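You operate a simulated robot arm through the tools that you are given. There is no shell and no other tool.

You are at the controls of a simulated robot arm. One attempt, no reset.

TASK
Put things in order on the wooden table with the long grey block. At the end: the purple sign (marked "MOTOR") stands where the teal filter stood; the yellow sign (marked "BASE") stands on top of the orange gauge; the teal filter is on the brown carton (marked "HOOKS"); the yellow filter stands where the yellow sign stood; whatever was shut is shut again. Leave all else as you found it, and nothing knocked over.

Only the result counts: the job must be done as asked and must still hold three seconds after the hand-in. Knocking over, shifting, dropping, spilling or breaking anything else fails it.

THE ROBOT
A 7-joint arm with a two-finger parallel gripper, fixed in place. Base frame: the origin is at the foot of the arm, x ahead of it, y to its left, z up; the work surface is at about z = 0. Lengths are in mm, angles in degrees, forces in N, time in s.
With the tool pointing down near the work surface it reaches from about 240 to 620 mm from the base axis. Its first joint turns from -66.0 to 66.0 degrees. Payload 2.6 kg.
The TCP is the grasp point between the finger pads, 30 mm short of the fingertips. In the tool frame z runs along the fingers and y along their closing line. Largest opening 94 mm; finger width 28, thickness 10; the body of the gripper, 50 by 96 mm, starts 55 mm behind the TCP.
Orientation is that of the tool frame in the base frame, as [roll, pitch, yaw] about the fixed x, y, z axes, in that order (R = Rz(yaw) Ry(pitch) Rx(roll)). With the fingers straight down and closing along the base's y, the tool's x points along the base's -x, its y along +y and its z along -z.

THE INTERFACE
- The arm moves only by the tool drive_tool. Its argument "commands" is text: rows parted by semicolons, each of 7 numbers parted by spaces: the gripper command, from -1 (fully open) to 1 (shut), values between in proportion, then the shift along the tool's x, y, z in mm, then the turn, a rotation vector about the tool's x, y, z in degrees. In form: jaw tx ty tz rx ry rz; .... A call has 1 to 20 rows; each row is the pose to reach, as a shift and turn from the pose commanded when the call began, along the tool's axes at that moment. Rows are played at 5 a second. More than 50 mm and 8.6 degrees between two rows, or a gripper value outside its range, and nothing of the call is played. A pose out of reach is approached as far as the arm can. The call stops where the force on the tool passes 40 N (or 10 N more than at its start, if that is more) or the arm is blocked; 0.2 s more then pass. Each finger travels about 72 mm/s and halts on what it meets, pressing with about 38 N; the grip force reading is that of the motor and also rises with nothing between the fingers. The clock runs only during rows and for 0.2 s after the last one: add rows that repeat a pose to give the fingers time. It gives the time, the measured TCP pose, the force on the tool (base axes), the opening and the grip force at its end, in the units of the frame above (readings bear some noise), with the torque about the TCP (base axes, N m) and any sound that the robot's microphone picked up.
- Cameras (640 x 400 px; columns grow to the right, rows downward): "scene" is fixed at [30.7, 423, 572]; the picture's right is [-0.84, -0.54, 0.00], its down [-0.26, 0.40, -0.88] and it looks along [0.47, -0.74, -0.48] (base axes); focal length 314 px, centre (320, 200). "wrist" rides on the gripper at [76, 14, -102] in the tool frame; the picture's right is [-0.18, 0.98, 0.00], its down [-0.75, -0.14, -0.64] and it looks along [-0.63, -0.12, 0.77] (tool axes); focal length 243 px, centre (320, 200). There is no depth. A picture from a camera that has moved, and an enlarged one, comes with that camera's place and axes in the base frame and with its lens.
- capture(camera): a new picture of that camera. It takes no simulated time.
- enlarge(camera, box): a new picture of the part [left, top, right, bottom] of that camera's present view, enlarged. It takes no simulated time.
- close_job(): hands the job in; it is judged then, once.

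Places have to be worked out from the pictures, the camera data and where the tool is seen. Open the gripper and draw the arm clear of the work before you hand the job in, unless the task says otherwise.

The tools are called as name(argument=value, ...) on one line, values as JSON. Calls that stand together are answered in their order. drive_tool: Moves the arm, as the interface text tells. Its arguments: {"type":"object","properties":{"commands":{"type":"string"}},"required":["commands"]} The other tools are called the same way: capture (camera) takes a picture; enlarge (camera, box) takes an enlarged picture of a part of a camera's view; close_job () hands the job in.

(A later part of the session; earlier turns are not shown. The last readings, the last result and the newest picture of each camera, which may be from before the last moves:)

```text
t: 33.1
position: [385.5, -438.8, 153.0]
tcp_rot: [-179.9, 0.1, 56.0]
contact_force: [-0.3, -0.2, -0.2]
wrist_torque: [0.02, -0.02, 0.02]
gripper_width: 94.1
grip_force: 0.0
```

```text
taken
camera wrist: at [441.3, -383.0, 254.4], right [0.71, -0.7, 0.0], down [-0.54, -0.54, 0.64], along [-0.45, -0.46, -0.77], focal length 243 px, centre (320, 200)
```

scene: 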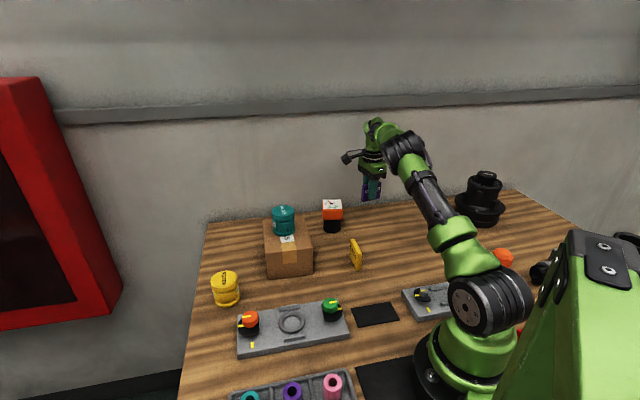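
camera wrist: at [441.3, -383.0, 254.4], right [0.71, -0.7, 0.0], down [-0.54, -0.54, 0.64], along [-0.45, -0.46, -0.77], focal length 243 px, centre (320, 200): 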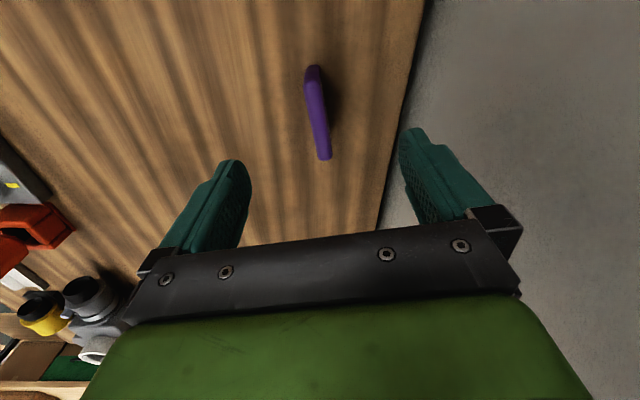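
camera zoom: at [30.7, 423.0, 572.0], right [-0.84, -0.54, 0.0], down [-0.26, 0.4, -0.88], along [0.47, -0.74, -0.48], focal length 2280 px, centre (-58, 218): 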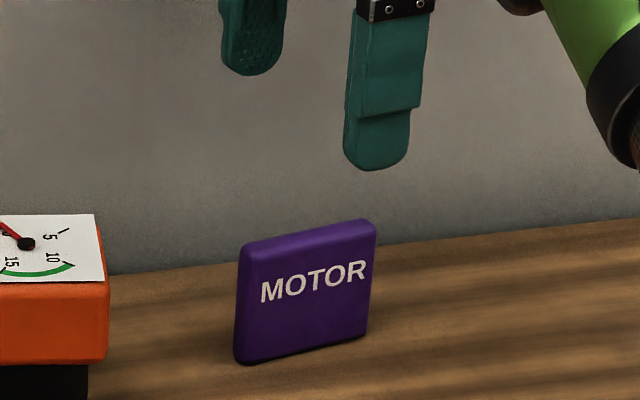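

The purple sign stands within about 3 mm of the filter's old centre. Next I'll go above the yellow sign at about (318,-203), turning the yaw to 135°.

drive_tool(commands="-1 13 -15.6 -10 0 0 -6.6; -1 26 -31 -20 0 0 -13.2; -1 39.5 -47 -30 0 0 -19.8; -1 52.6 -62.6 -30 0 0 -26.4; -1 65.7 -78 -30 0 0 -33; -1 79 -94 -30 0 0 -39.6; -1 92 -109.5 -30 0 0 -46.2; -1 105 -125 -30 0 0 -52.8; -1 118 -141 -30 0 0 -59.4; -1 131.5 -156.5 -30 0 0 -66; -1 144.6 -172 -30 0 0 -72.5; -1 157.8 -187.8 -30 0 0 -79; -1 157.8 -187.8 -30 0 0 -79; -1 157.8 -187.8 -30 0 0 -79")

capture(camera="wrist")

capture(camera="scene")

```text
t: 36.1
position: [317.1, -200.6, 180.0]
tcp_rot: [-179.9, -0.1, 135.0]
contact_force: [0.4, -0.4, 1.3]
wrist_torque: [0.02, 0.0, 0.03]
gripper_width: 94.1
grip_force: 0.1
```

```text
taken
camera wrist: at [274.5, -136.9, 283.6], right [0.82, 0.57, 0.0], down [0.43, -0.63, 0.64], along [0.36, -0.53, -0.77], focal length 243 px, centre (320, 200)
```

wrist: 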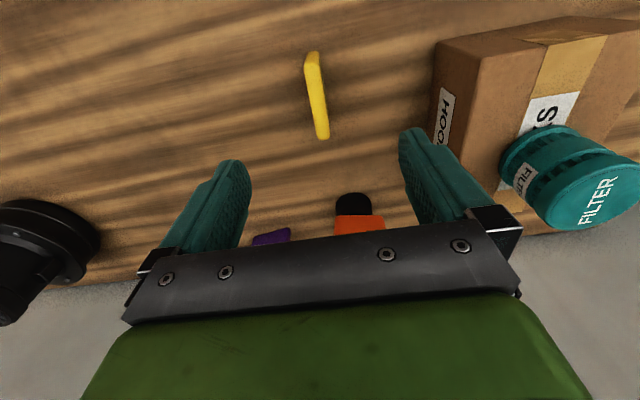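

```text
taken
```

scene: 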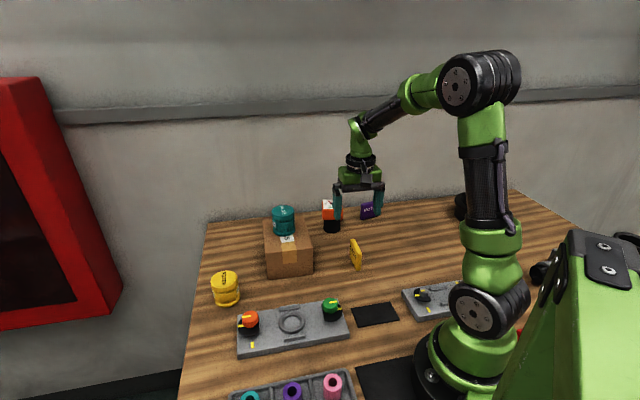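

The yellow sign sits almost on the tool axis. I'll enlarge it for angle and offset.

enlarge(camera="wrist", box=[270, 35, 366, 150])

```text
3.48 times, centred on (318, 92) of wrist
camera zoom: at [274.5, -136.9, 283.6], right [0.82, 0.57, 0.0], down [0.43, -0.63, 0.64], along [0.36, -0.53, -0.77], focal length 844 px, centre (327, 574)
```

zoom: 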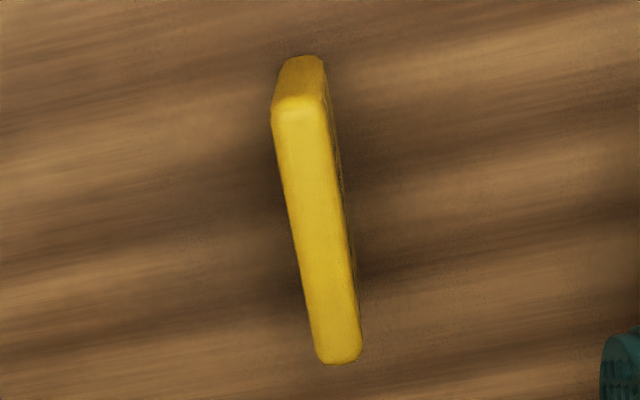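

The sign's width runs along about -46° and it is centred within about 2 mm of the tool axis. I'll make the small correction and descend to z≈40 around it.

drive_tool(commands="-1 2 -1 20 0 0 0.7; -1 2 -1 45 0 0 0.7; -1 2 -1 70 0 0 0.7; -1 2 -1 90 0 0 0.7; -1 2 -1 105 0 0 0.7; -1 2 -1 120 0 0 0.7; -1 2 -1 132 0 0 0.7; -1 2 -1 140 0 0 0.7; -1 2 -1 140 0 0 0.7")

capture(camera="wrist")

enlarge(camera="scene", box=[310, 200, 420, 285])

```text
t: 38.1
position: [316.5, -203.5, 41.1]
tcp_rot: [-179.9, 0.0, 134.2]
contact_force: [-0.6, -0.2, -0.9]
wrist_torque: [0.03, 0.02, 0.03]
gripper_width: 94.0
grip_force: 0.1
```

```text
taken
camera wrist: at [274.2, -136.6, 144.6], right [0.83, 0.55, 0.0], down [0.43, -0.64, 0.64], along [0.35, -0.53, -0.77], focal length 243 px, centre (320, 200)
```

wrist: 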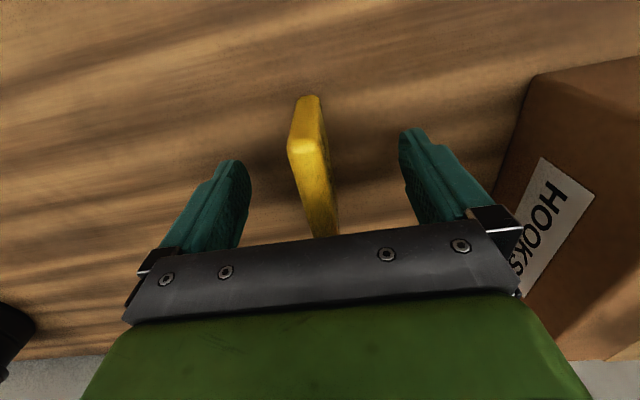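

```text
4.71 times, centred on (365, 242) of scene
camera zoom: at [30.7, 423.0, 572.0], right [-0.84, -0.54, 0.0], down [-0.26, 0.4, -0.88], along [0.47, -0.74, -0.48], focal length 1475 px, centre (108, 0)
```

zoom: 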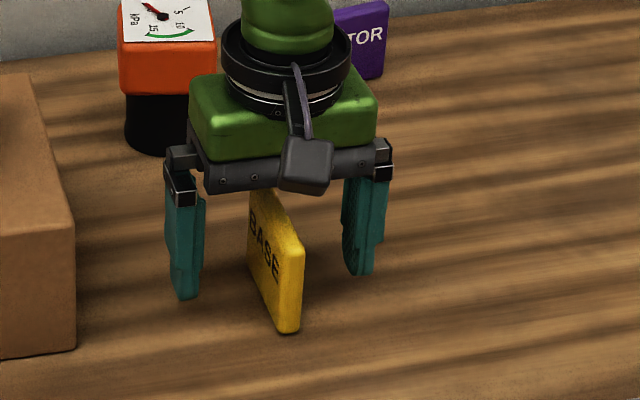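

The sign is centred between the fingers. I'll close on it.

drive_tool(commands="0.3 0 0 0 0 0 0; 1 0 0 0 0 0 0; 1 0 0 0 0 0 0; 1 0 0 0 0 0 0; 1 0 0 0 0 0 0; 1 0 0 0 0 0 0; 1 0 0 0 0 0 0")

capture(camera="wrist")

enlarge(camera="scene", box=[310, 200, 420, 285])

```text
t: 39.7
position: [317.4, -202.1, 42.5]
tcp_rot: [-179.8, 0.0, 134.4]
contact_force: [0.6, 0.0, 0.2]
wrist_torque: [0.0, 0.01, 0.01]
gripper_width: 17.6
grip_force: 38.0
```

```text
taken
camera wrist: at [274.2, -136.6, 144.9], right [0.83, 0.55, 0.0], down [0.43, -0.64, 0.64], along [0.35, -0.54, -0.77], focal length 243 px, centre (320, 200)
```

wrist: 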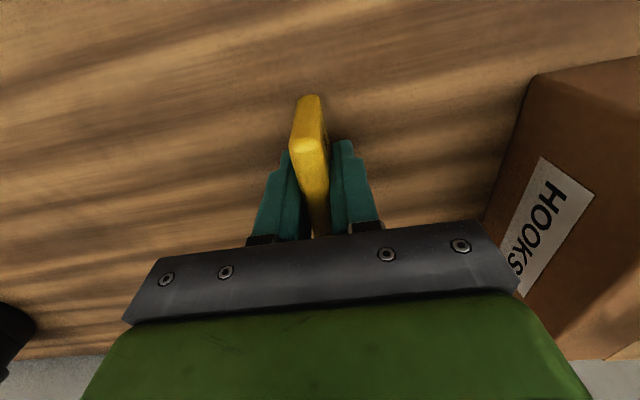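

```text
4.71 times, centred on (365, 242) of scene
camera zoom: at [30.7, 423.0, 572.0], right [-0.84, -0.54, 0.0], down [-0.26, 0.4, -0.88], along [0.47, -0.74, -0.48], focal length 1475 px, centre (108, 0)
```

zoom: 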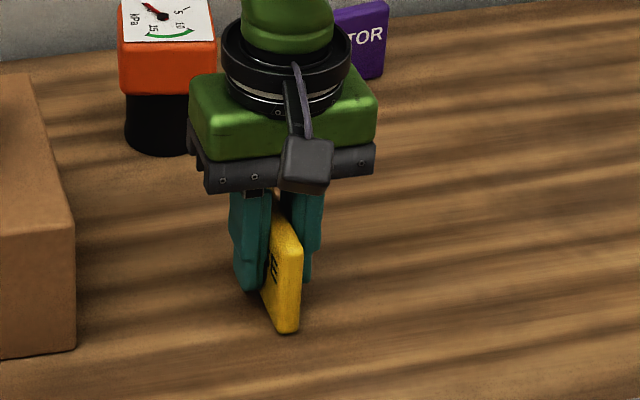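

Gripped at 17.6 mm. I'll lift slowly, then up to about z=180, and check the hold.

drive_tool(commands="1 0 0 -4 0 0 0; 1 0 0 -10 0 0 0; 1 0 0 -20 0 0 0; 1 0 0 -40 0 0 0; 1 0 0 -65 0 0 0; 1 0 0 -90 0 0 0; 1 0 0 -115 0 0 0; 1 0 0 -140 0 0 0; 1 0 0 -140 0 0 0")

capture(camera="wrist")

enlarge(camera="scene", box=[310, 170, 420, 265])

```text
t: 41.7
position: [317.2, -202.6, 180.9]
tcp_rot: [-179.8, -0.1, 134.3]
contact_force: [-0.3, 0.8, -0.8]
wrist_torque: [0.04, -0.03, 0.0]
gripper_width: 17.6
grip_force: 38.0
```

```text
taken
camera wrist: at [275.0, -136.9, 284.1], right [0.83, 0.55, 0.0], down [0.43, -0.64, 0.64], along [0.35, -0.53, -0.77], focal length 243 px, centre (320, 200)
```

wrist: 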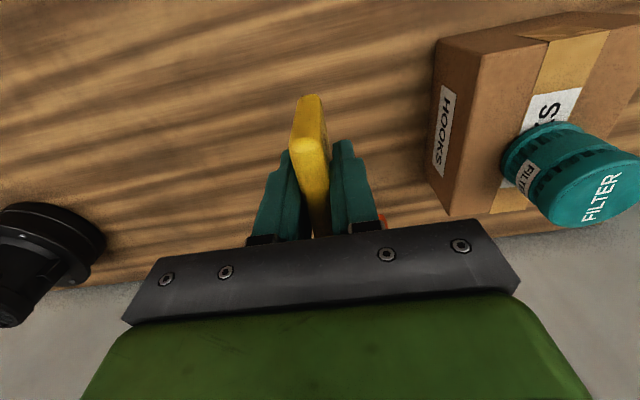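

```text
4.21 times, centred on (365, 218) of scene
camera zoom: at [30.7, 423.0, 572.0], right [-0.84, -0.54, 0.0], down [-0.26, 0.4, -0.88], along [0.47, -0.74, -0.48], focal length 1320 px, centre (130, 126)
```

zoom: 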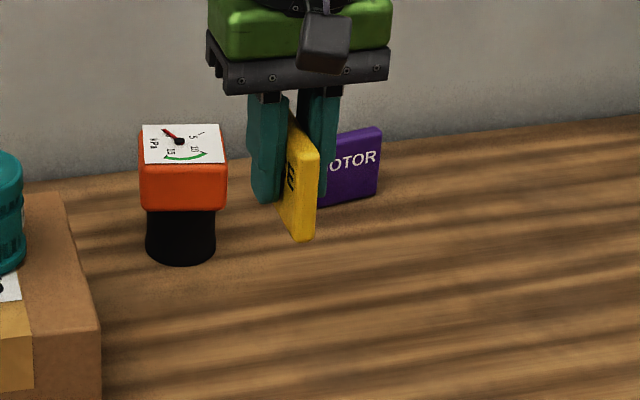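

The sign is firmly held. I'll carry it above the gauge at about z=200, turning to yaw 124.5° so it lines up with the gauge head's edges. I'm aiming beside the needle hub, on the "5" side.

drive_tool(commands="1 -18 1.1 -10 0 0 0.9; 1 -36 2.3 -20 0 0 1.9; 1 -54 3.4 -20 0 0 2.9; 1 -72 4.5 -20 0 0 3.9; 1 -90 5.7 -20 0 0 4.9; 1 -108 6.8 -20 0 0 5.9; 1 -126 8 -20 0 0 6.9; 1 -144 9.1 -20 0 0 7.9; 1 -162 10.2 -20 0 0 8.9; 1 -178.3 11.3 -20 0 0 9.8; 1 -178.3 11.3 -20 0 0 9.8; 1 -178.3 11.3 -20 0 0 9.8")

capture(camera="wrist")

enlarge(camera="scene", box=[280, 140, 390, 240])

```text
t: 44.3
position: [451.6, -321.0, 200.4]
tcp_rot: [-179.9, 0.0, 124.5]
contact_force: [0.0, -0.8, -0.5]
wrist_torque: [0.0, 0.03, -0.01]
gripper_width: 17.7
grip_force: 38.1
```

```text
taken
camera wrist: at [420.2, -249.5, 303.2], right [0.91, 0.4, 0.0], down [0.31, -0.7, 0.64], along [0.26, -0.59, -0.77], focal length 243 px, centre (320, 200)
```

wrist: 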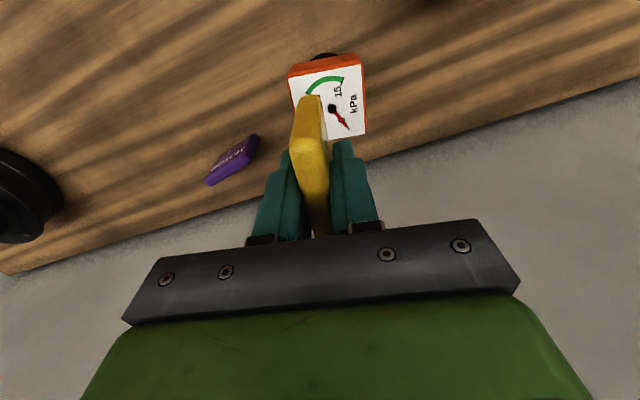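

```text
4.00 times, centred on (335, 190) of scene
camera zoom: at [30.7, 423.0, 572.0], right [-0.84, -0.54, 0.0], down [-0.26, 0.4, -0.88], along [0.47, -0.74, -0.48], focal length 1254 px, centre (260, 240)
```

zoom: 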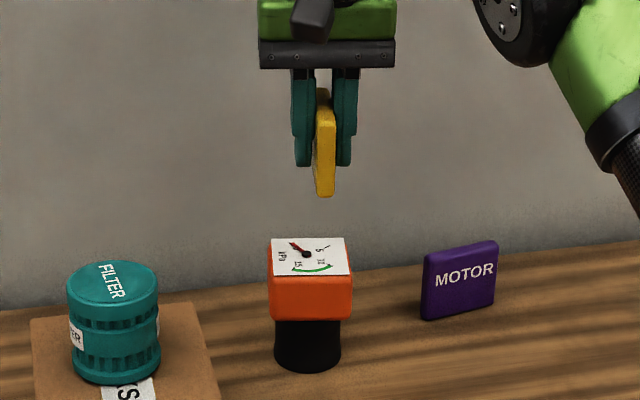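

Held above the gauge. I'll enlarge the wrist view to measure the gauge face, hub and sign precisely.

enlarge(camera="wrist", box=[275, 45, 385, 155])

```text
3.64 times, centred on (330, 100) of wrist
camera zoom: at [420.2, -249.5, 303.2], right [0.91, 0.4, 0.0], down [0.31, -0.7, 0.64], along [0.26, -0.59, -0.77], focal length 882 px, centre (284, 564)
```

zoom: 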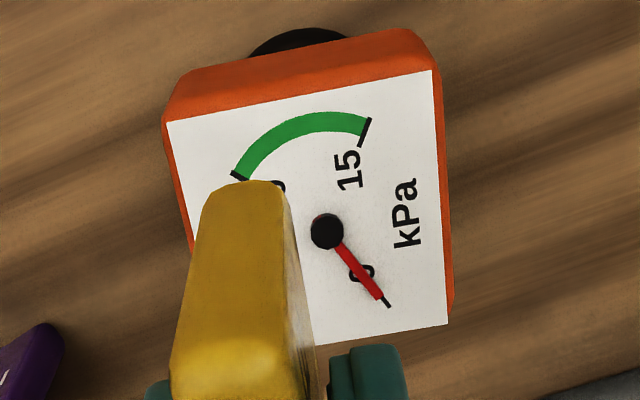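

The gauge face centre is (457.4,-313.4) with edges at 34° and -56°, so the sign is aligned. Its centre sits 8.6 mm to the "5" side of the face centre. I'll shift 3 mm further to clear the hub and descend to just above the face.

drive_tool(commands="1 0 -3 0 0 0 0; 1 0 -3 15 0 0 0; 1 0 -3 30 0 0 0; 1 0 -3 42 0 0 0; 1 0 -3 52 0 0 0; 1 0 -3 59 0 0 0; 1 0 -3 59 0 0 0; 1 0 -3 59 0 0 0")

capture(camera="wrist")

enlarge(camera="scene", box=[300, 160, 370, 240])

```text
t: 46.1
position: [446.9, -322.5, 140.9]
tcp_rot: [-179.9, -0.2, 124.5]
contact_force: [-0.6, 0.3, -0.5]
wrist_torque: [-0.01, 0.0, 0.01]
gripper_width: 17.5
grip_force: 38.2
```

```text
taken
camera wrist: at [416.1, -249.9, 243.8], right [0.91, 0.4, 0.0], down [0.31, -0.7, 0.64], along [0.26, -0.59, -0.77], focal length 243 px, centre (320, 200)
```

wrist: 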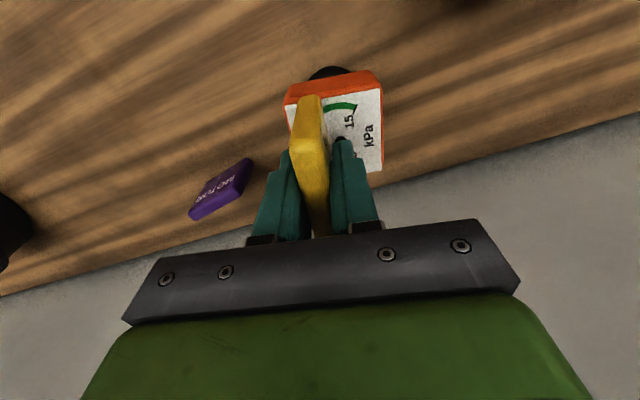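

```text
5.00 times, centred on (335, 200) of scene
camera zoom: at [30.7, 423.0, 572.0], right [-0.84, -0.54, 0.0], down [-0.26, 0.4, -0.88], along [0.47, -0.74, -0.48], focal length 1568 px, centre (245, 200)
```

zoom: 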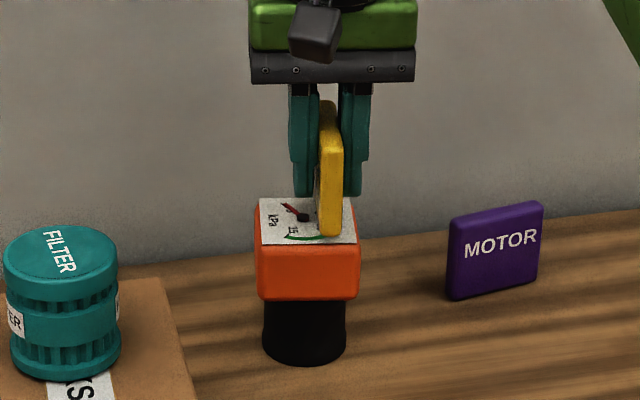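

It's just above the face now. I'll enlarge the wrist view to see how the sign's foot sits relative to the face and hub.

enlarge(camera="wrist", box=[270, 60, 400, 180])

enlarge(camera="scene", box=[315, 180, 363, 220])

```text
3.33 times, centred on (335, 120) of wrist
camera zoom: at [416.1, -249.9, 243.8], right [0.91, 0.4, 0.0], down [0.31, -0.7, 0.64], along [0.26, -0.59, -0.77], focal length 809 px, centre (270, 467)
```

zoom: 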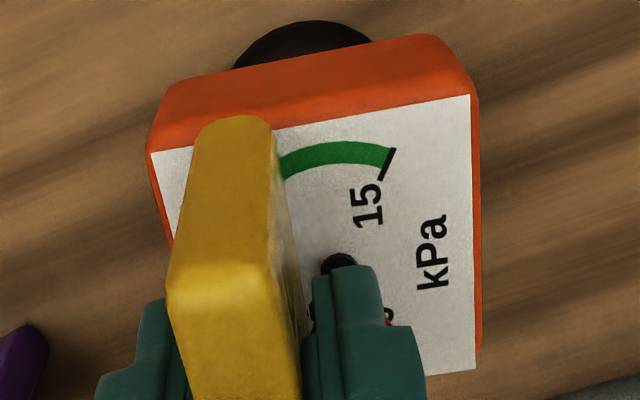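

```text
10.00 times, centred on (339, 200) of scene
camera zoom: at [30.7, 423.0, 572.0], right [-0.84, -0.54, 0.0], down [-0.26, 0.4, -0.88], along [0.47, -0.74, -0.48], focal length 3135 px, centre (130, 200)
```

zoom: 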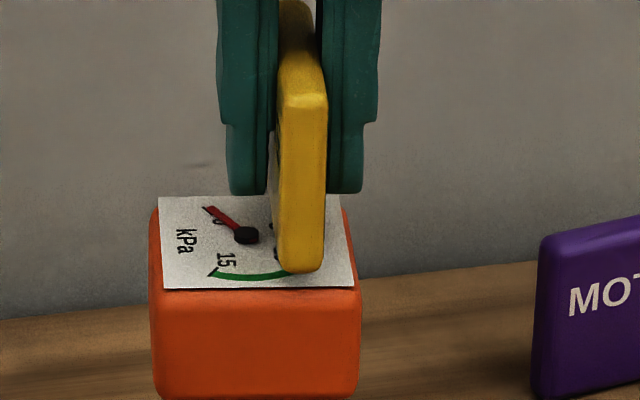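

The sign's foot is offset about 12 mm from the face centre, clear of the hub, and evenly spanned across the face. I'll lower it the remaining gap, about 8 mm, carefully.

drive_tool(commands="1 0 0 2 0 0 0; 1 0 0 4 0 0 0; 1 0 0 5.5 0 0 0; 1 0 0 5.5 0 0 0; 1 0 0 5.5 0 0 0")

enlarge(camera="scene", box=[315, 180, 363, 220])

```text
t: 47.3
position: [446.9, -322.6, 135.0]
tcp_rot: [180.0, -0.1, 124.4]
contact_force: [0.6, -0.2, -0.4]
wrist_torque: [0.02, -0.01, 0.0]
gripper_width: 17.5
grip_force: 37.5
```

```text
10.00 times, centred on (339, 200) of scene
camera zoom: at [30.7, 423.0, 572.0], right [-0.84, -0.54, 0.0], down [-0.26, 0.4, -0.88], along [0.47, -0.74, -0.48], focal length 3135 px, centre (130, 200)
```

zoom: 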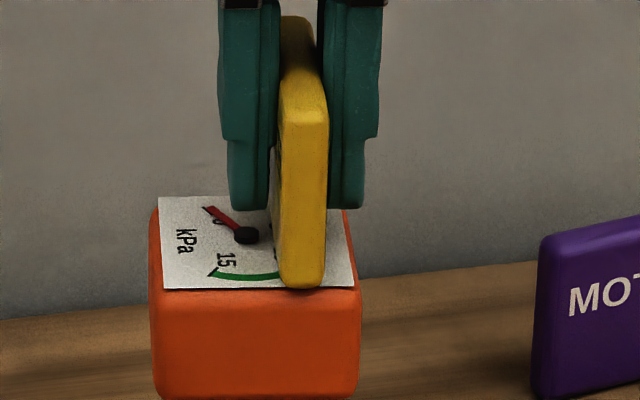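

No contact yet at z≈135. I'll go on in 1 mm steps.

drive_tool(commands="1 0 0 1 0 0 0; 1 0 0 2 0 0 0; 1 0 0 2 0 0 0")

```text
t: 48.1
position: [446.2, -323.7, 133.7]
tcp_rot: [-179.9, -0.1, 124.6]
contact_force: [-0.1, -0.5, 1.8]
wrist_torque: [0.06, 0.06, -0.01]
gripper_width: 17.4
grip_force: 37.8
```

There's a slight 1.8 N reading, so contact may be starting. I'll go one more millimetre.

drive_tool(commands="1 0 0 0.7 0 0 0; 1 0 0 0.7 0 0 0")

enlarge(camera="scene", box=[315, 180, 363, 220])

```text
t: 48.7
position: [445.6, -322.2, 133.4]
tcp_rot: [-179.9, 0.0, 124.5]
contact_force: [0.0, 0.7, 8.8]
wrist_torque: [0.18, 0.06, -0.01]
gripper_width: 17.3
grip_force: 37.9
```

```text
10.00 times, centred on (339, 200) of scene
camera zoom: at [30.6, 423.1, 572.0], right [-0.84, -0.54, 0.0], down [-0.26, 0.4, -0.88], along [0.47, -0.74, -0.48], focal length 3135 px, centre (130, 200)
```

zoom: 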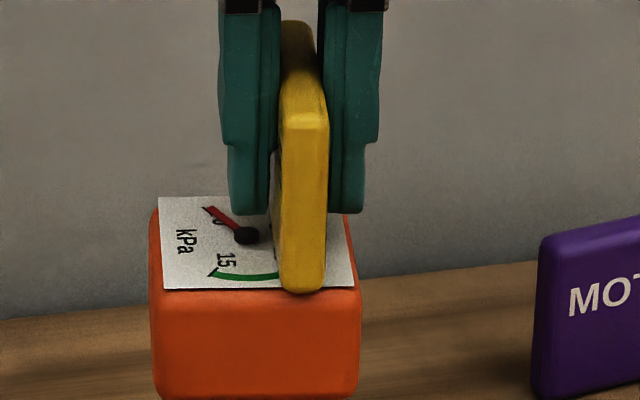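

Solid contact at 8.8 N, with the sign standing on the gauge face. I'll open gently.

drive_tool(commands="1 0 0 -0.4 0 0 0; 0.62 0 0 -0.4 0 0 0; 0.55 0 0 -0.4 0 0 0; 0.4 0 0 -0.4 0 0 0; 0.2 0 0 -0.4 0 0 0; -0.1 0 0 -0.4 0 0 0; -0.4 0 0 -0.4 0 0 0; -0.5 0 0 -0.4 0 0 0; -0.5 0 0 -0.4 0 0 0")

enlarge(camera="scene", box=[300, 170, 370, 240])

capture(camera="wrist")

```text
t: 50.7
position: [446.5, -323.1, 134.9]
tcp_rot: [-179.9, -0.1, 124.4]
contact_force: [0.4, 0.7, 0.3]
wrist_torque: [0.0, -0.02, 0.02]
gripper_width: 70.5
grip_force: 0.1
```

```text
5.71 times, centred on (335, 205) of scene
camera zoom: at [30.7, 423.0, 572.0], right [-0.84, -0.54, 0.0], down [-0.26, 0.4, -0.88], along [0.47, -0.74, -0.48], focal length 1792 px, centre (234, 171)
```

zoom: 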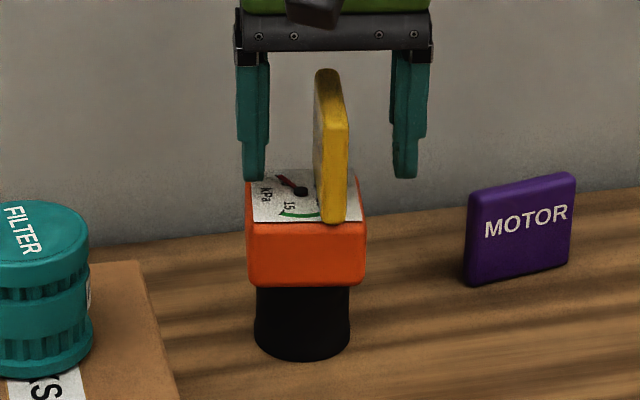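

```text
taken
camera wrist: at [415.6, -250.6, 236.4], right [0.91, 0.4, 0.0], down [0.31, -0.7, 0.64], along [0.26, -0.59, -0.77], focal length 243 px, centre (320, 200)
```

wrist: 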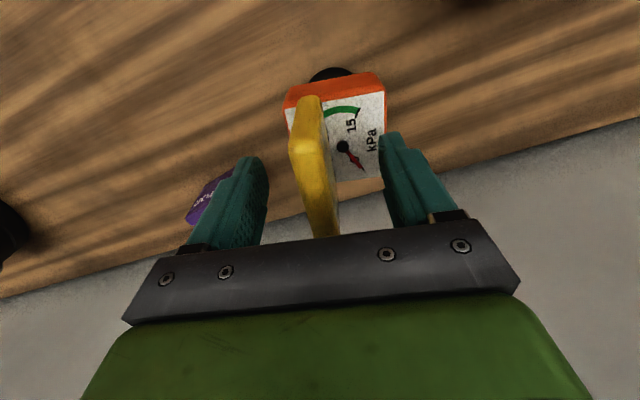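

The sign stands upright on the gauge. I'll rise straight up clear of it.

drive_tool(commands="-0.5 0 0 -10 0 0 0; -0.5 0 0 -25 0 0 0; -0.5 0 0 -45 0 0 0; -0.5 0 0 -65 0 0 0; -0.7 0 0 -85 0 0 0; -1 0 0 -90 0 0 0; -1 0 0 -90 0 0 0")

enlarge(camera="scene", box=[300, 170, 370, 240])

capture(camera="scene")

```text
t: 52.3
position: [447.5, -323.5, 223.1]
tcp_rot: [-179.8, 0.0, 124.5]
contact_force: [0.6, -0.1, 0.1]
wrist_torque: [0.02, 0.0, -0.02]
gripper_width: 94.0
grip_force: 0.1
```

```text
5.71 times, centred on (335, 205) of scene
camera zoom: at [30.7, 423.0, 572.0], right [-0.84, -0.54, 0.0], down [-0.26, 0.4, -0.88], along [0.47, -0.74, -0.48], focal length 1792 px, centre (234, 171)
```

zoom: 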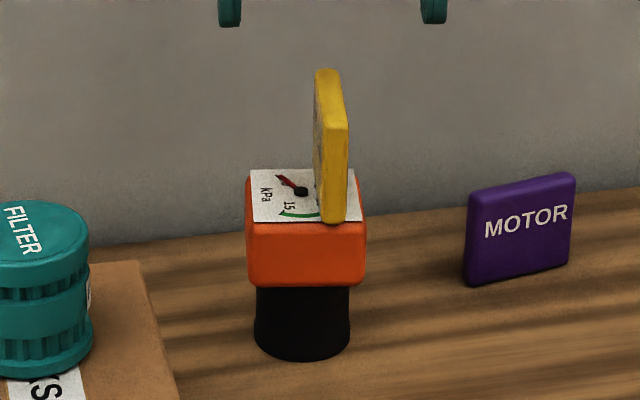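

```text
taken
```

scene: 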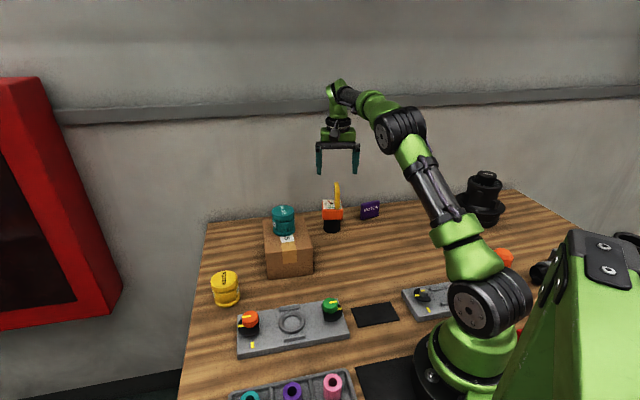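

Three of the four moves are done, and the yellow sign is stable on the gauge. I'll fly high, with fingertips above the teal filter's top, to over the yellow filter near (512,84), turning to yaw 180°.

drive_tool(commands="-1 12 11 -12 0 0 -2; -1 36 34 -15 0 0 -6; -1 60 57 -15 0 0 -11; -1 84 80 -15 0 0 -15; -1 108 102 -15 0 0 -20; -1 132 125 -15 0 0 -24; -1 156 148 -15 0 0 -29; -1 180 171 -15 0 0 -33; -1 204 194 -15 0 0 -38; -1 228 216 -15 0 0 -42; -1 252 239 -10 0 0 -47; -1 276 262 0 0 0 -51; -1 299.3 284 10 0 0 -55.5; -1 299.3 284 20 0 0 -55.5; -1 299.3 284 20 0 0 -55.5")

capture(camera="wrist")

capture(camera="scene")

```text
t: 55.5
position: [510.3, 84.4, 204.9]
tcp_rot: [-179.9, -0.1, 180.0]
contact_force: [0.3, -0.2, -0.2]
wrist_torque: [0.01, -0.02, 0.02]
gripper_width: 93.7
grip_force: 0.1
```

```text
taken
camera wrist: at [436.1, 100.5, 307.8], right [0.18, 0.98, 0.0], down [0.76, -0.14, 0.64], along [0.63, -0.12, -0.77], focal length 243 px, centre (320, 200)
```

wrist: 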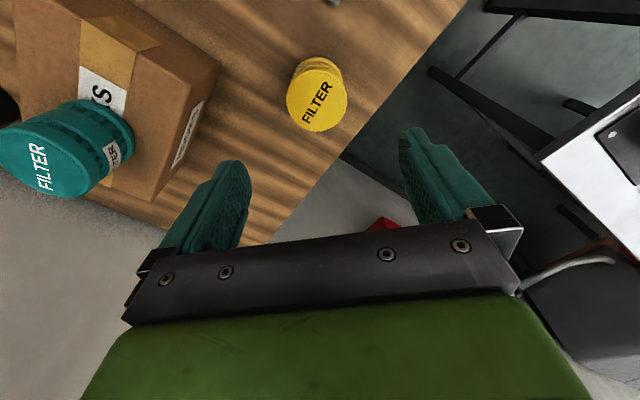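

```text
taken
```

scene: 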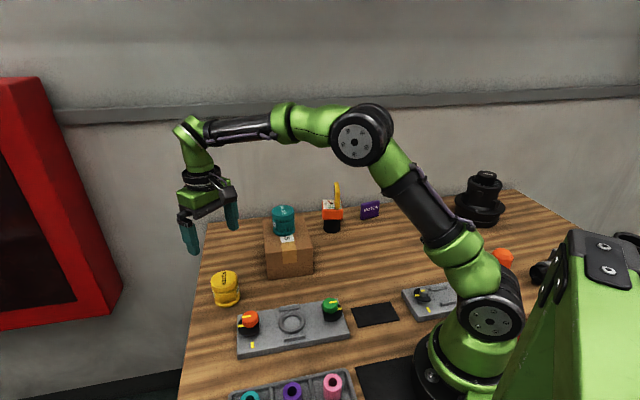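

The yellow filter is in view ahead of the tool axis. I'll enlarge for its exact centre.

enlarge(camera="wrist", box=[265, 35, 377, 145])

```text
3.64 times, centred on (321, 90) of wrist
camera zoom: at [436.1, 100.5, 307.8], right [0.18, 0.98, 0.0], down [0.76, -0.14, 0.64], along [0.63, -0.12, -0.77], focal length 882 px, centre (316, 600)
```

zoom: 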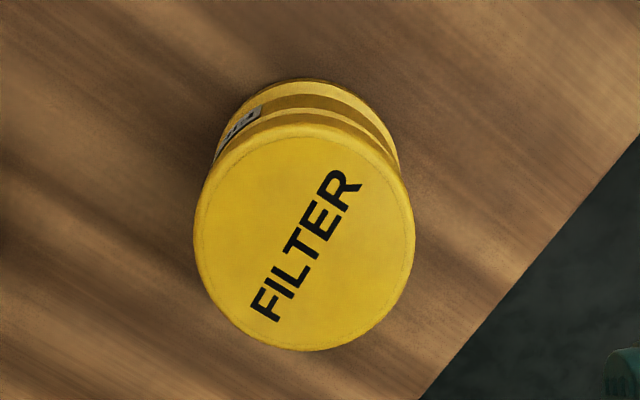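

The filter centre is about (511,83.5), within about 1 mm of the tool axis. I'll descend around it to z≈37.

drive_tool(commands="-1 -1 -1 25 0 0 0; -1 -1 -1 55 0 0 0; -1 -1 -1 80 0 0 0; -1 -1 -1 100 0 0 0; -1 -1 -1 115 0 0 0; -1 -1 -1 130 0 0 0; -1 -1 -1 145 0 0 0; -1 -1 -1 158 0 0 0; -1 -1 -1 168 0 0 0; -1 -1 -1 168 0 0 0; -1 -1 -1 168 0 0 0")

capture(camera="wrist")

enlarge(camera="scene", box=[180, 230, 290, 320])

```text
t: 57.9
position: [513.8, 84.0, 36.5]
tcp_rot: [-180.0, -0.2, 180.0]
contact_force: [0.4, 0.8, 0.5]
wrist_torque: [-0.01, 0.02, 0.02]
gripper_width: 94.0
grip_force: 0.1
```

```text
taken
camera wrist: at [437.3, 99.6, 139.8], right [0.18, 0.98, 0.0], down [0.76, -0.14, 0.64], along [0.63, -0.12, -0.77], focal length 243 px, centre (320, 200)
```

wrist: 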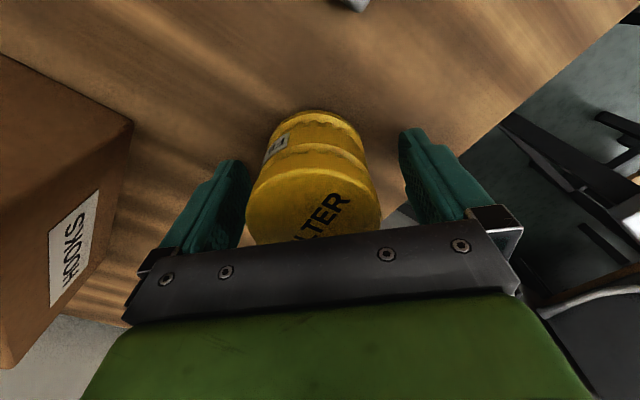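

```text
4.44 times, centred on (235, 275) of scene
camera zoom: at [30.7, 423.0, 572.0], right [-0.84, -0.54, 0.0], down [-0.26, 0.4, -0.88], along [0.47, -0.74, -0.48], focal length 1393 px, centre (698, -133)
```

zoom: 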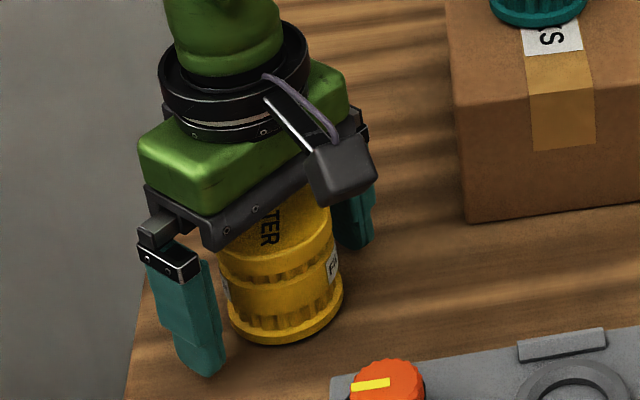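

The fingers straddle the filter. I'll close and let the grip build.

drive_tool(commands="1 0 0 0 0 0 0; 1 0 0 0 0 0 0; 1 0 0 0 0 0 0; 1 0 0 0 0 0 0; 1 0 0 0 0 0 0; 1 0 0 0 0 0 0")

capture(camera="wrist")

enlarge(camera="scene", box=[180, 230, 290, 320])

```text
t: 59.3
position: [512.7, 84.6, 36.3]
tcp_rot: [-179.9, -0.1, -179.9]
contact_force: [0.0, -0.5, 0.1]
wrist_torque: [-0.05, 0.0, -0.02]
gripper_width: 58.8
grip_force: 38.2
```

```text
taken
camera wrist: at [437.3, 99.7, 139.9], right [0.18, 0.98, 0.0], down [0.76, -0.14, 0.64], along [0.63, -0.12, -0.77], focal length 243 px, centre (320, 200)
```

wrist: 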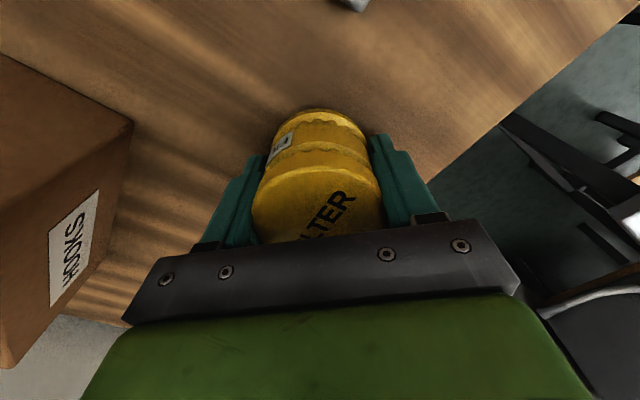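

```text
4.44 times, centred on (235, 275) of scene
camera zoom: at [30.7, 423.0, 572.0], right [-0.84, -0.54, 0.0], down [-0.26, 0.4, -0.88], along [0.47, -0.74, -0.48], focal length 1393 px, centre (698, -133)
```

zoom: 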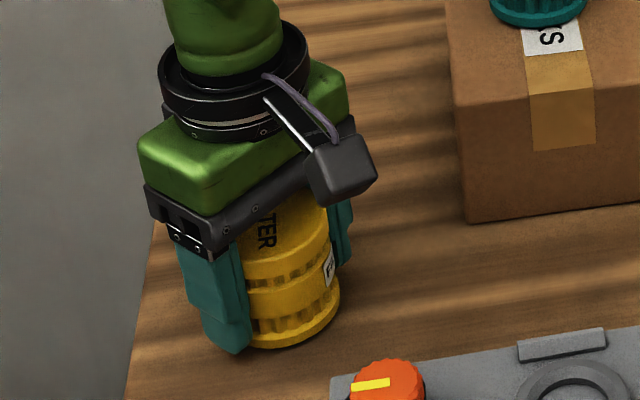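

Gripped at 58.8 mm. The teal filter slid when lifted quickly, so I'll raise this one very slowly by 12 mm and compare the wrist view.

drive_tool(commands="1 0 0 -0.5 0 0 0; 1 0 0 -1.2 0 0 0; 1 0 0 -2 0 0 0; 1 0 0 -3 0 0 0; 1 0 0 -4.2 0 0 0; 1 0 0 -5.5 0 0 0; 1 0 0 -7 0 0 0; 1 0 0 -8.5 0 0 0; 1 0 0 -10 0 0 0; 1 0 0 -11.2 0 0 0; 1 0 0 -12 0 0 0; 1 0 0 -12 0 0 0")

capture(camera="wrist")

enlarge(camera="scene", box=[180, 230, 290, 320])

```text
t: 61.9
position: [512.9, 83.1, 47.5]
tcp_rot: [-179.9, -0.1, 180.0]
contact_force: [0.0, 0.4, -0.9]
wrist_torque: [0.02, -0.01, -0.02]
gripper_width: 58.9
grip_force: 38.1
```

```text
taken
camera wrist: at [436.9, 98.8, 150.2], right [0.18, 0.98, 0.0], down [0.76, -0.14, 0.64], along [0.63, -0.12, -0.77], focal length 243 px, centre (320, 200)
```

wrist: 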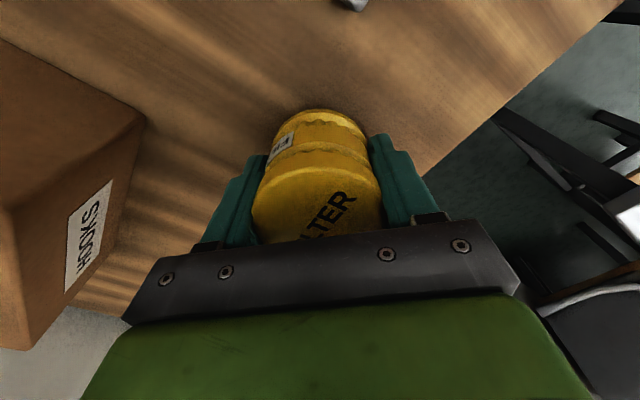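

```text
4.44 times, centred on (235, 275) of scene
camera zoom: at [30.7, 423.0, 572.0], right [-0.84, -0.54, 0.0], down [-0.26, 0.4, -0.88], along [0.47, -0.74, -0.48], focal length 1393 px, centre (698, -133)
```

zoom: 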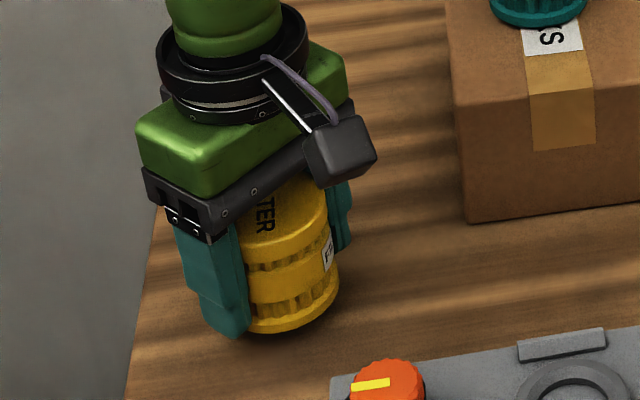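

The wrist view is identical, so there's no slip this time. I'll continue the slow rise by another 100 mm.

drive_tool(commands="1 0 0 -1 0 0 0; 1 0 0 -3 0 0 0; 1 0 0 -6 0 0 0; 1 0 0 -10 0 0 0; 1 0 0 -15 0 0 0; 1 0 0 -21 0 0 0; 1 0 0 -27 0 0 0; 1 0 0 -33 0 0 0; 1 0 0 -39 0 0 0; 1 0 0 -45 0 0 0; 1 0 0 -51 0 0 0; 1 0 0 -57 0 0 0; 1 0 0 -63 0 0 0; 1 0 0 -69 0 0 0; 1 0 0 -75 0 0 0; 1 0 0 -81 0 0 0; 1 0 0 -87 0 0 0; 1 0 0 -93 0 0 0; 1 0 0 -97 0 0 0; 1 0 0 -100 0 0 0")

capture(camera="wrist")

capture(camera="scene")

```text
t: 66.1
position: [512.8, 84.2, 147.8]
tcp_rot: [-179.9, -0.2, 180.0]
contact_force: [0.3, 0.6, -0.4]
wrist_torque: [0.01, 0.03, 0.0]
gripper_width: 58.8
grip_force: 38.0
```

```text
taken
camera wrist: at [437.8, 99.5, 250.9], right [0.18, 0.98, 0.0], down [0.76, -0.14, 0.64], along [0.63, -0.12, -0.77], focal length 243 px, centre (320, 200)
```

wrist: 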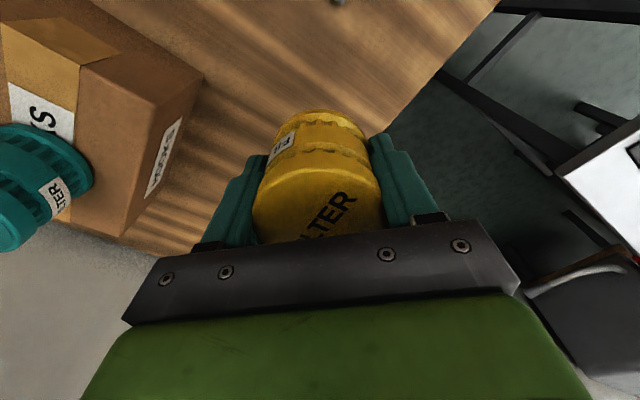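

```text
taken
```

scene: 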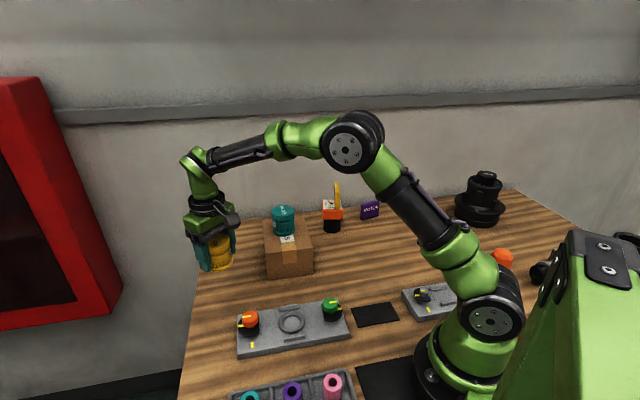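

Held securely, with the filter's bottom at about z=111, above the carton's 89. I'll carry it in a gentle sweep to above the yellow sign's old place at (316.5,-201.5), staying clear of the carton and the teal filter.

drive_tool(commands="1 2.5 -2.5 0 0 0 0; 1 8 -8 0 0 0 0; 1 16.5 -17 0 0 0 0; 1 27 -28 0 0 0 0; 1 39 -40 0 0 0 0; 1 52 -52 0 0 0 0; 1 65 -66 0 0 0 0; 1 78 -82 0 0 0 2.5; 1 90 -101 0 0 0 5; 1 101 -121 0 0 0 7.5; 1 112 -141 0 0 0 10; 1 123 -161 0 0 0 12.5; 1 134 -181 0 0 0 15; 1 145 -201 0 0 0 17.5; 1 156 -220 0 0 0 20; 1 167 -239 0 0 0 22.5; 1 177 -257 0 0 0 25; 1 186 -271 0 0 0 27.5; 1 192.5 -281 0 0 0 29; 1 196.3 -285.7 0 0 0 30")

capture(camera="wrist")

capture(camera="scene")

```text
t: 70.3
position: [316.2, -203.3, 148.4]
tcp_rot: [-179.9, -0.1, 150.0]
contact_force: [-0.5, 0.1, -0.3]
wrist_torque: [0.0, 0.0, 0.02]
gripper_width: 58.3
grip_force: 37.8
```

```text
taken
camera wrist: at [258.2, -150.5, 251.0], right [0.65, 0.76, 0.0], down [0.58, -0.5, 0.64], along [0.49, -0.42, -0.77], focal length 243 px, centre (320, 200)
```

wrist: 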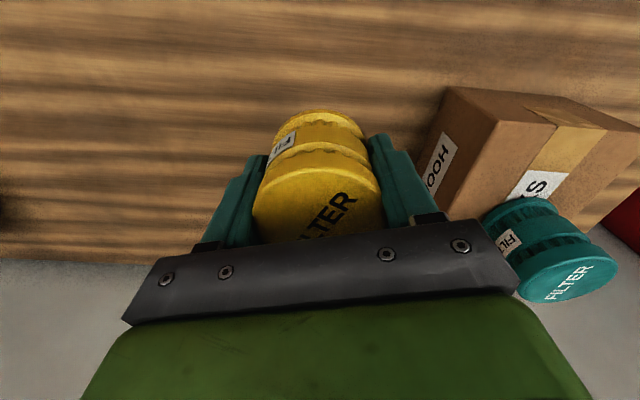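

```text
taken
```

scene: 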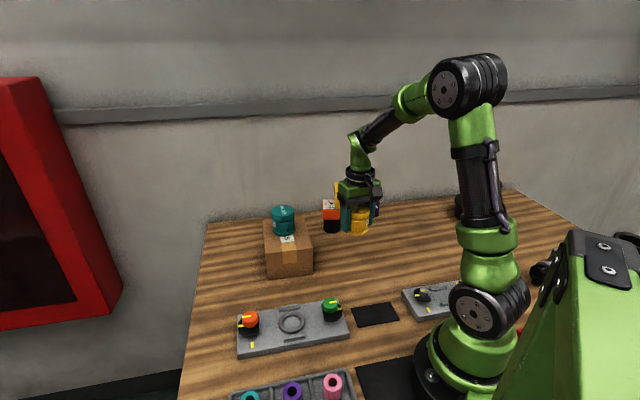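

No slip, and the tool is at (316,-202). I'll lower it gently by 108 of the 112 mm lift.

drive_tool(commands="1 0 0 2 0 0 0; 1 0 0 6 0 0 0; 1 0 0 12 0 0 0; 1 0 0 19 0 0 0; 1 0 0 26 0 0 0; 1 0 0 33 0 0 0; 1 0 0 40 0 0 0; 1 0 0 47 0 0 0; 1 0 0 54 0 0 0; 1 0 0 61 0 0 0; 1 0 0 68 0 0 0; 1 0 0 75 0 0 0; 1 0 0 82 0 0 0; 1 0 0 89 0 0 0; 1 0 0 95 0 0 0; 1 0 0 100 0 0 0; 1 0 0 104 0 0 0; 1 0 0 107 0 0 0; 1 0 0 108 0 0 0; 1 0 0 108 0 0 0")

enlarge(camera="scene", box=[310, 200, 420, 285])

capture(camera="wrist")

```text
t: 74.5
position: [316.7, -202.7, 39.1]
tcp_rot: [-179.9, -0.2, 150.1]
contact_force: [1.2, 1.0, -0.6]
wrist_torque: [0.03, -0.02, -0.03]
gripper_width: 58.2
grip_force: 37.7
```

```text
4.71 times, centred on (365, 242) of scene
camera zoom: at [30.7, 423.0, 572.0], right [-0.84, -0.54, 0.0], down [-0.26, 0.4, -0.88], along [0.47, -0.74, -0.48], focal length 1475 px, centre (108, 0)
```

zoom: 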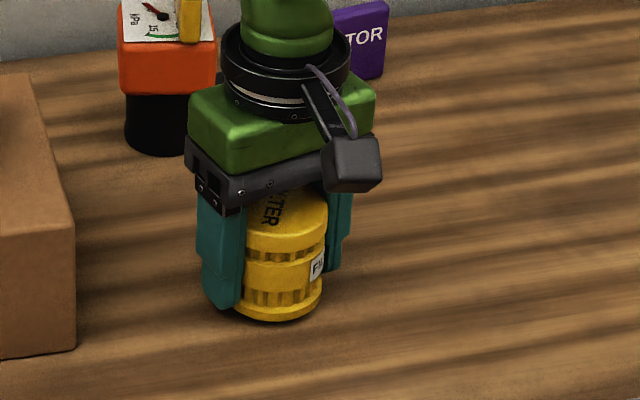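

```text
taken
camera wrist: at [258.4, -150.5, 142.8], right [0.65, 0.76, 0.0], down [0.58, -0.5, 0.64], along [0.48, -0.42, -0.77], focal length 243 px, centre (320, 200)
```

wrist: 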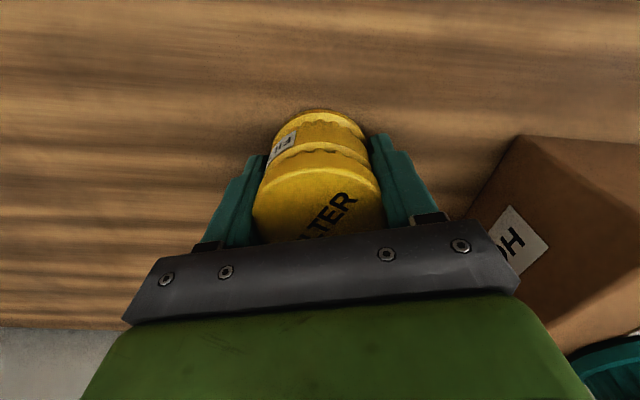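

The filter is just above the table, with its centre matching the sign's old centre within a few millimetres. I'll lower the last bit in small steps.

drive_tool(commands="1 0 0 1 0 0 0; 1 0 0 2 0 0 0; 1 0 0 3 0 0 0; 1 0 0 3.5 0 0 0; 1 0 0 3.5 0 0 0")

```text
t: 75.7
position: [316.2, -201.6, 36.5]
tcp_rot: [-179.9, 0.0, 150.1]
contact_force: [-0.5, 1.6, 7.2]
wrist_torque: [0.11, 0.03, 0.05]
gripper_width: 58.4
grip_force: 38.0
```

The 7 N upward force shows the filter is on the table. I'll open gently.

drive_tool(commands="1 0 0 0.3 0 0 0; -0.25 0 0 0 0 0 0; -0.3 0 0 0 0 0 0; -0.4 0 0 0 0 0 0; -0.55 0 0 0 0 0 0; -0.75 0 0 0 0 0 0; -1 0 0 0 0 0 0; -1 0 0 0 0 0 0; -1 0 0 0 0 0 0")

enlarge(camera="scene", box=[310, 200, 420, 285])

capture(camera="wrist")

```text
t: 77.7
position: [316.0, -201.5, 36.3]
tcp_rot: [-180.0, 0.0, 150.0]
contact_force: [-0.1, -0.2, -0.3]
wrist_torque: [0.01, 0.02, -0.01]
gripper_width: 93.9
grip_force: 0.1
```

```text
4.71 times, centred on (365, 242) of scene
camera zoom: at [30.7, 423.0, 572.0], right [-0.84, -0.54, 0.0], down [-0.26, 0.4, -0.88], along [0.47, -0.74, -0.48], focal length 1475 px, centre (108, 0)
```

zoom: 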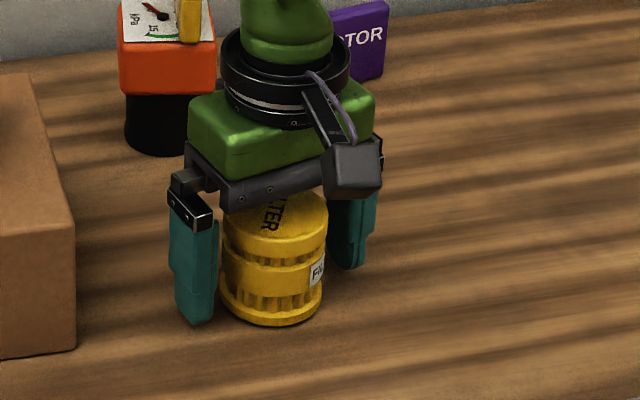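

```text
taken
camera wrist: at [258.0, -149.8, 139.3], right [0.65, 0.76, 0.0], down [0.58, -0.5, 0.64], along [0.49, -0.42, -0.77], focal length 243 px, centre (320, 200)
```

wrist: 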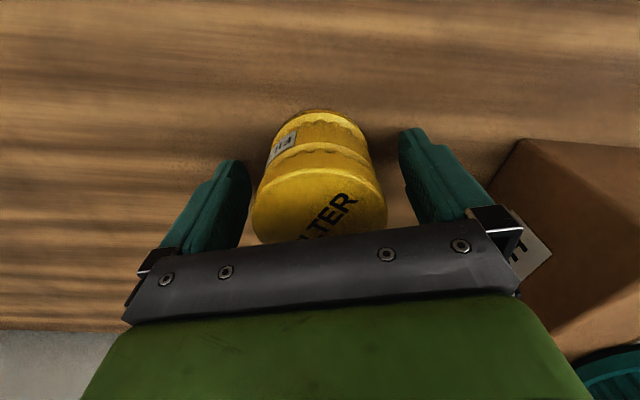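

The yellow filter stands free and upright. I'll rise straight up, well clear, then inspect everything.

drive_tool(commands="-1 0 0 -10 0 0 0; -1 0 0 -25 0 0 0; -1 0 0 -45 0 0 0; -1 0 0 -70 0 0 0; -1 0 0 -100 0 0 0; -1 0 0 -130 0 0 0; -1 0 0 -160 0 0 0; -1 0 0 -190 0 0 0; -1 0 0 -220 0 0 0; -1 0 0 -220 0 0 0")

capture(camera="scene")

enlarge(camera="scene", box=[200, 170, 420, 310])

capture(camera="wrist")

```text
t: 79.9
position: [316.4, -201.7, 255.5]
tcp_rot: [-179.9, -0.1, 149.9]
contact_force: [-0.3, 0.6, -0.7]
wrist_torque: [-0.01, -0.03, -0.01]
gripper_width: 94.0
grip_force: 0.1
```

```text
taken
```

scene: 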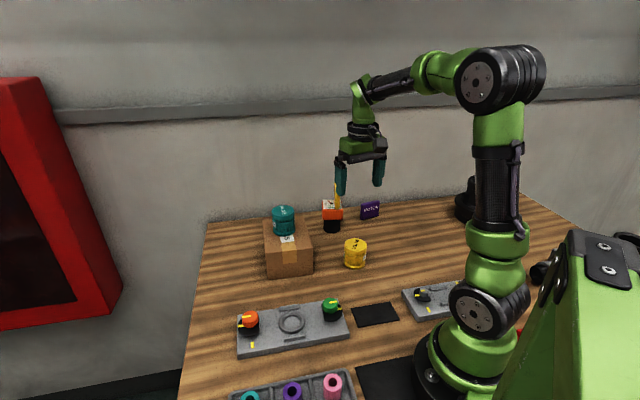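

```text
2.86 times, centred on (310, 240) of scene
camera zoom: at [30.7, 423.0, 572.0], right [-0.84, -0.54, 0.0], down [-0.26, 0.4, -0.88], along [0.47, -0.74, -0.48], focal length 896 px, centre (349, 86)
```

zoom: 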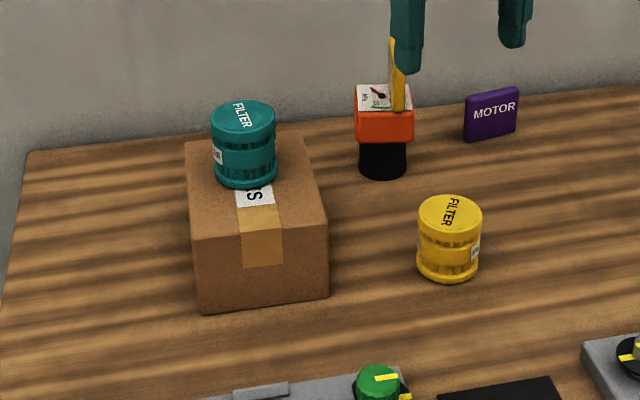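

```text
taken
camera wrist: at [258.4, -149.6, 359.6], right [0.65, 0.76, 0.0], down [0.58, -0.5, 0.64], along [0.49, -0.42, -0.77], focal length 243 px, centre (320, 200)
```

wrist: 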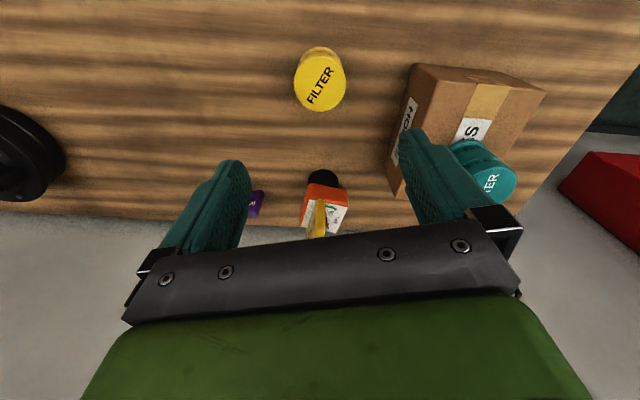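

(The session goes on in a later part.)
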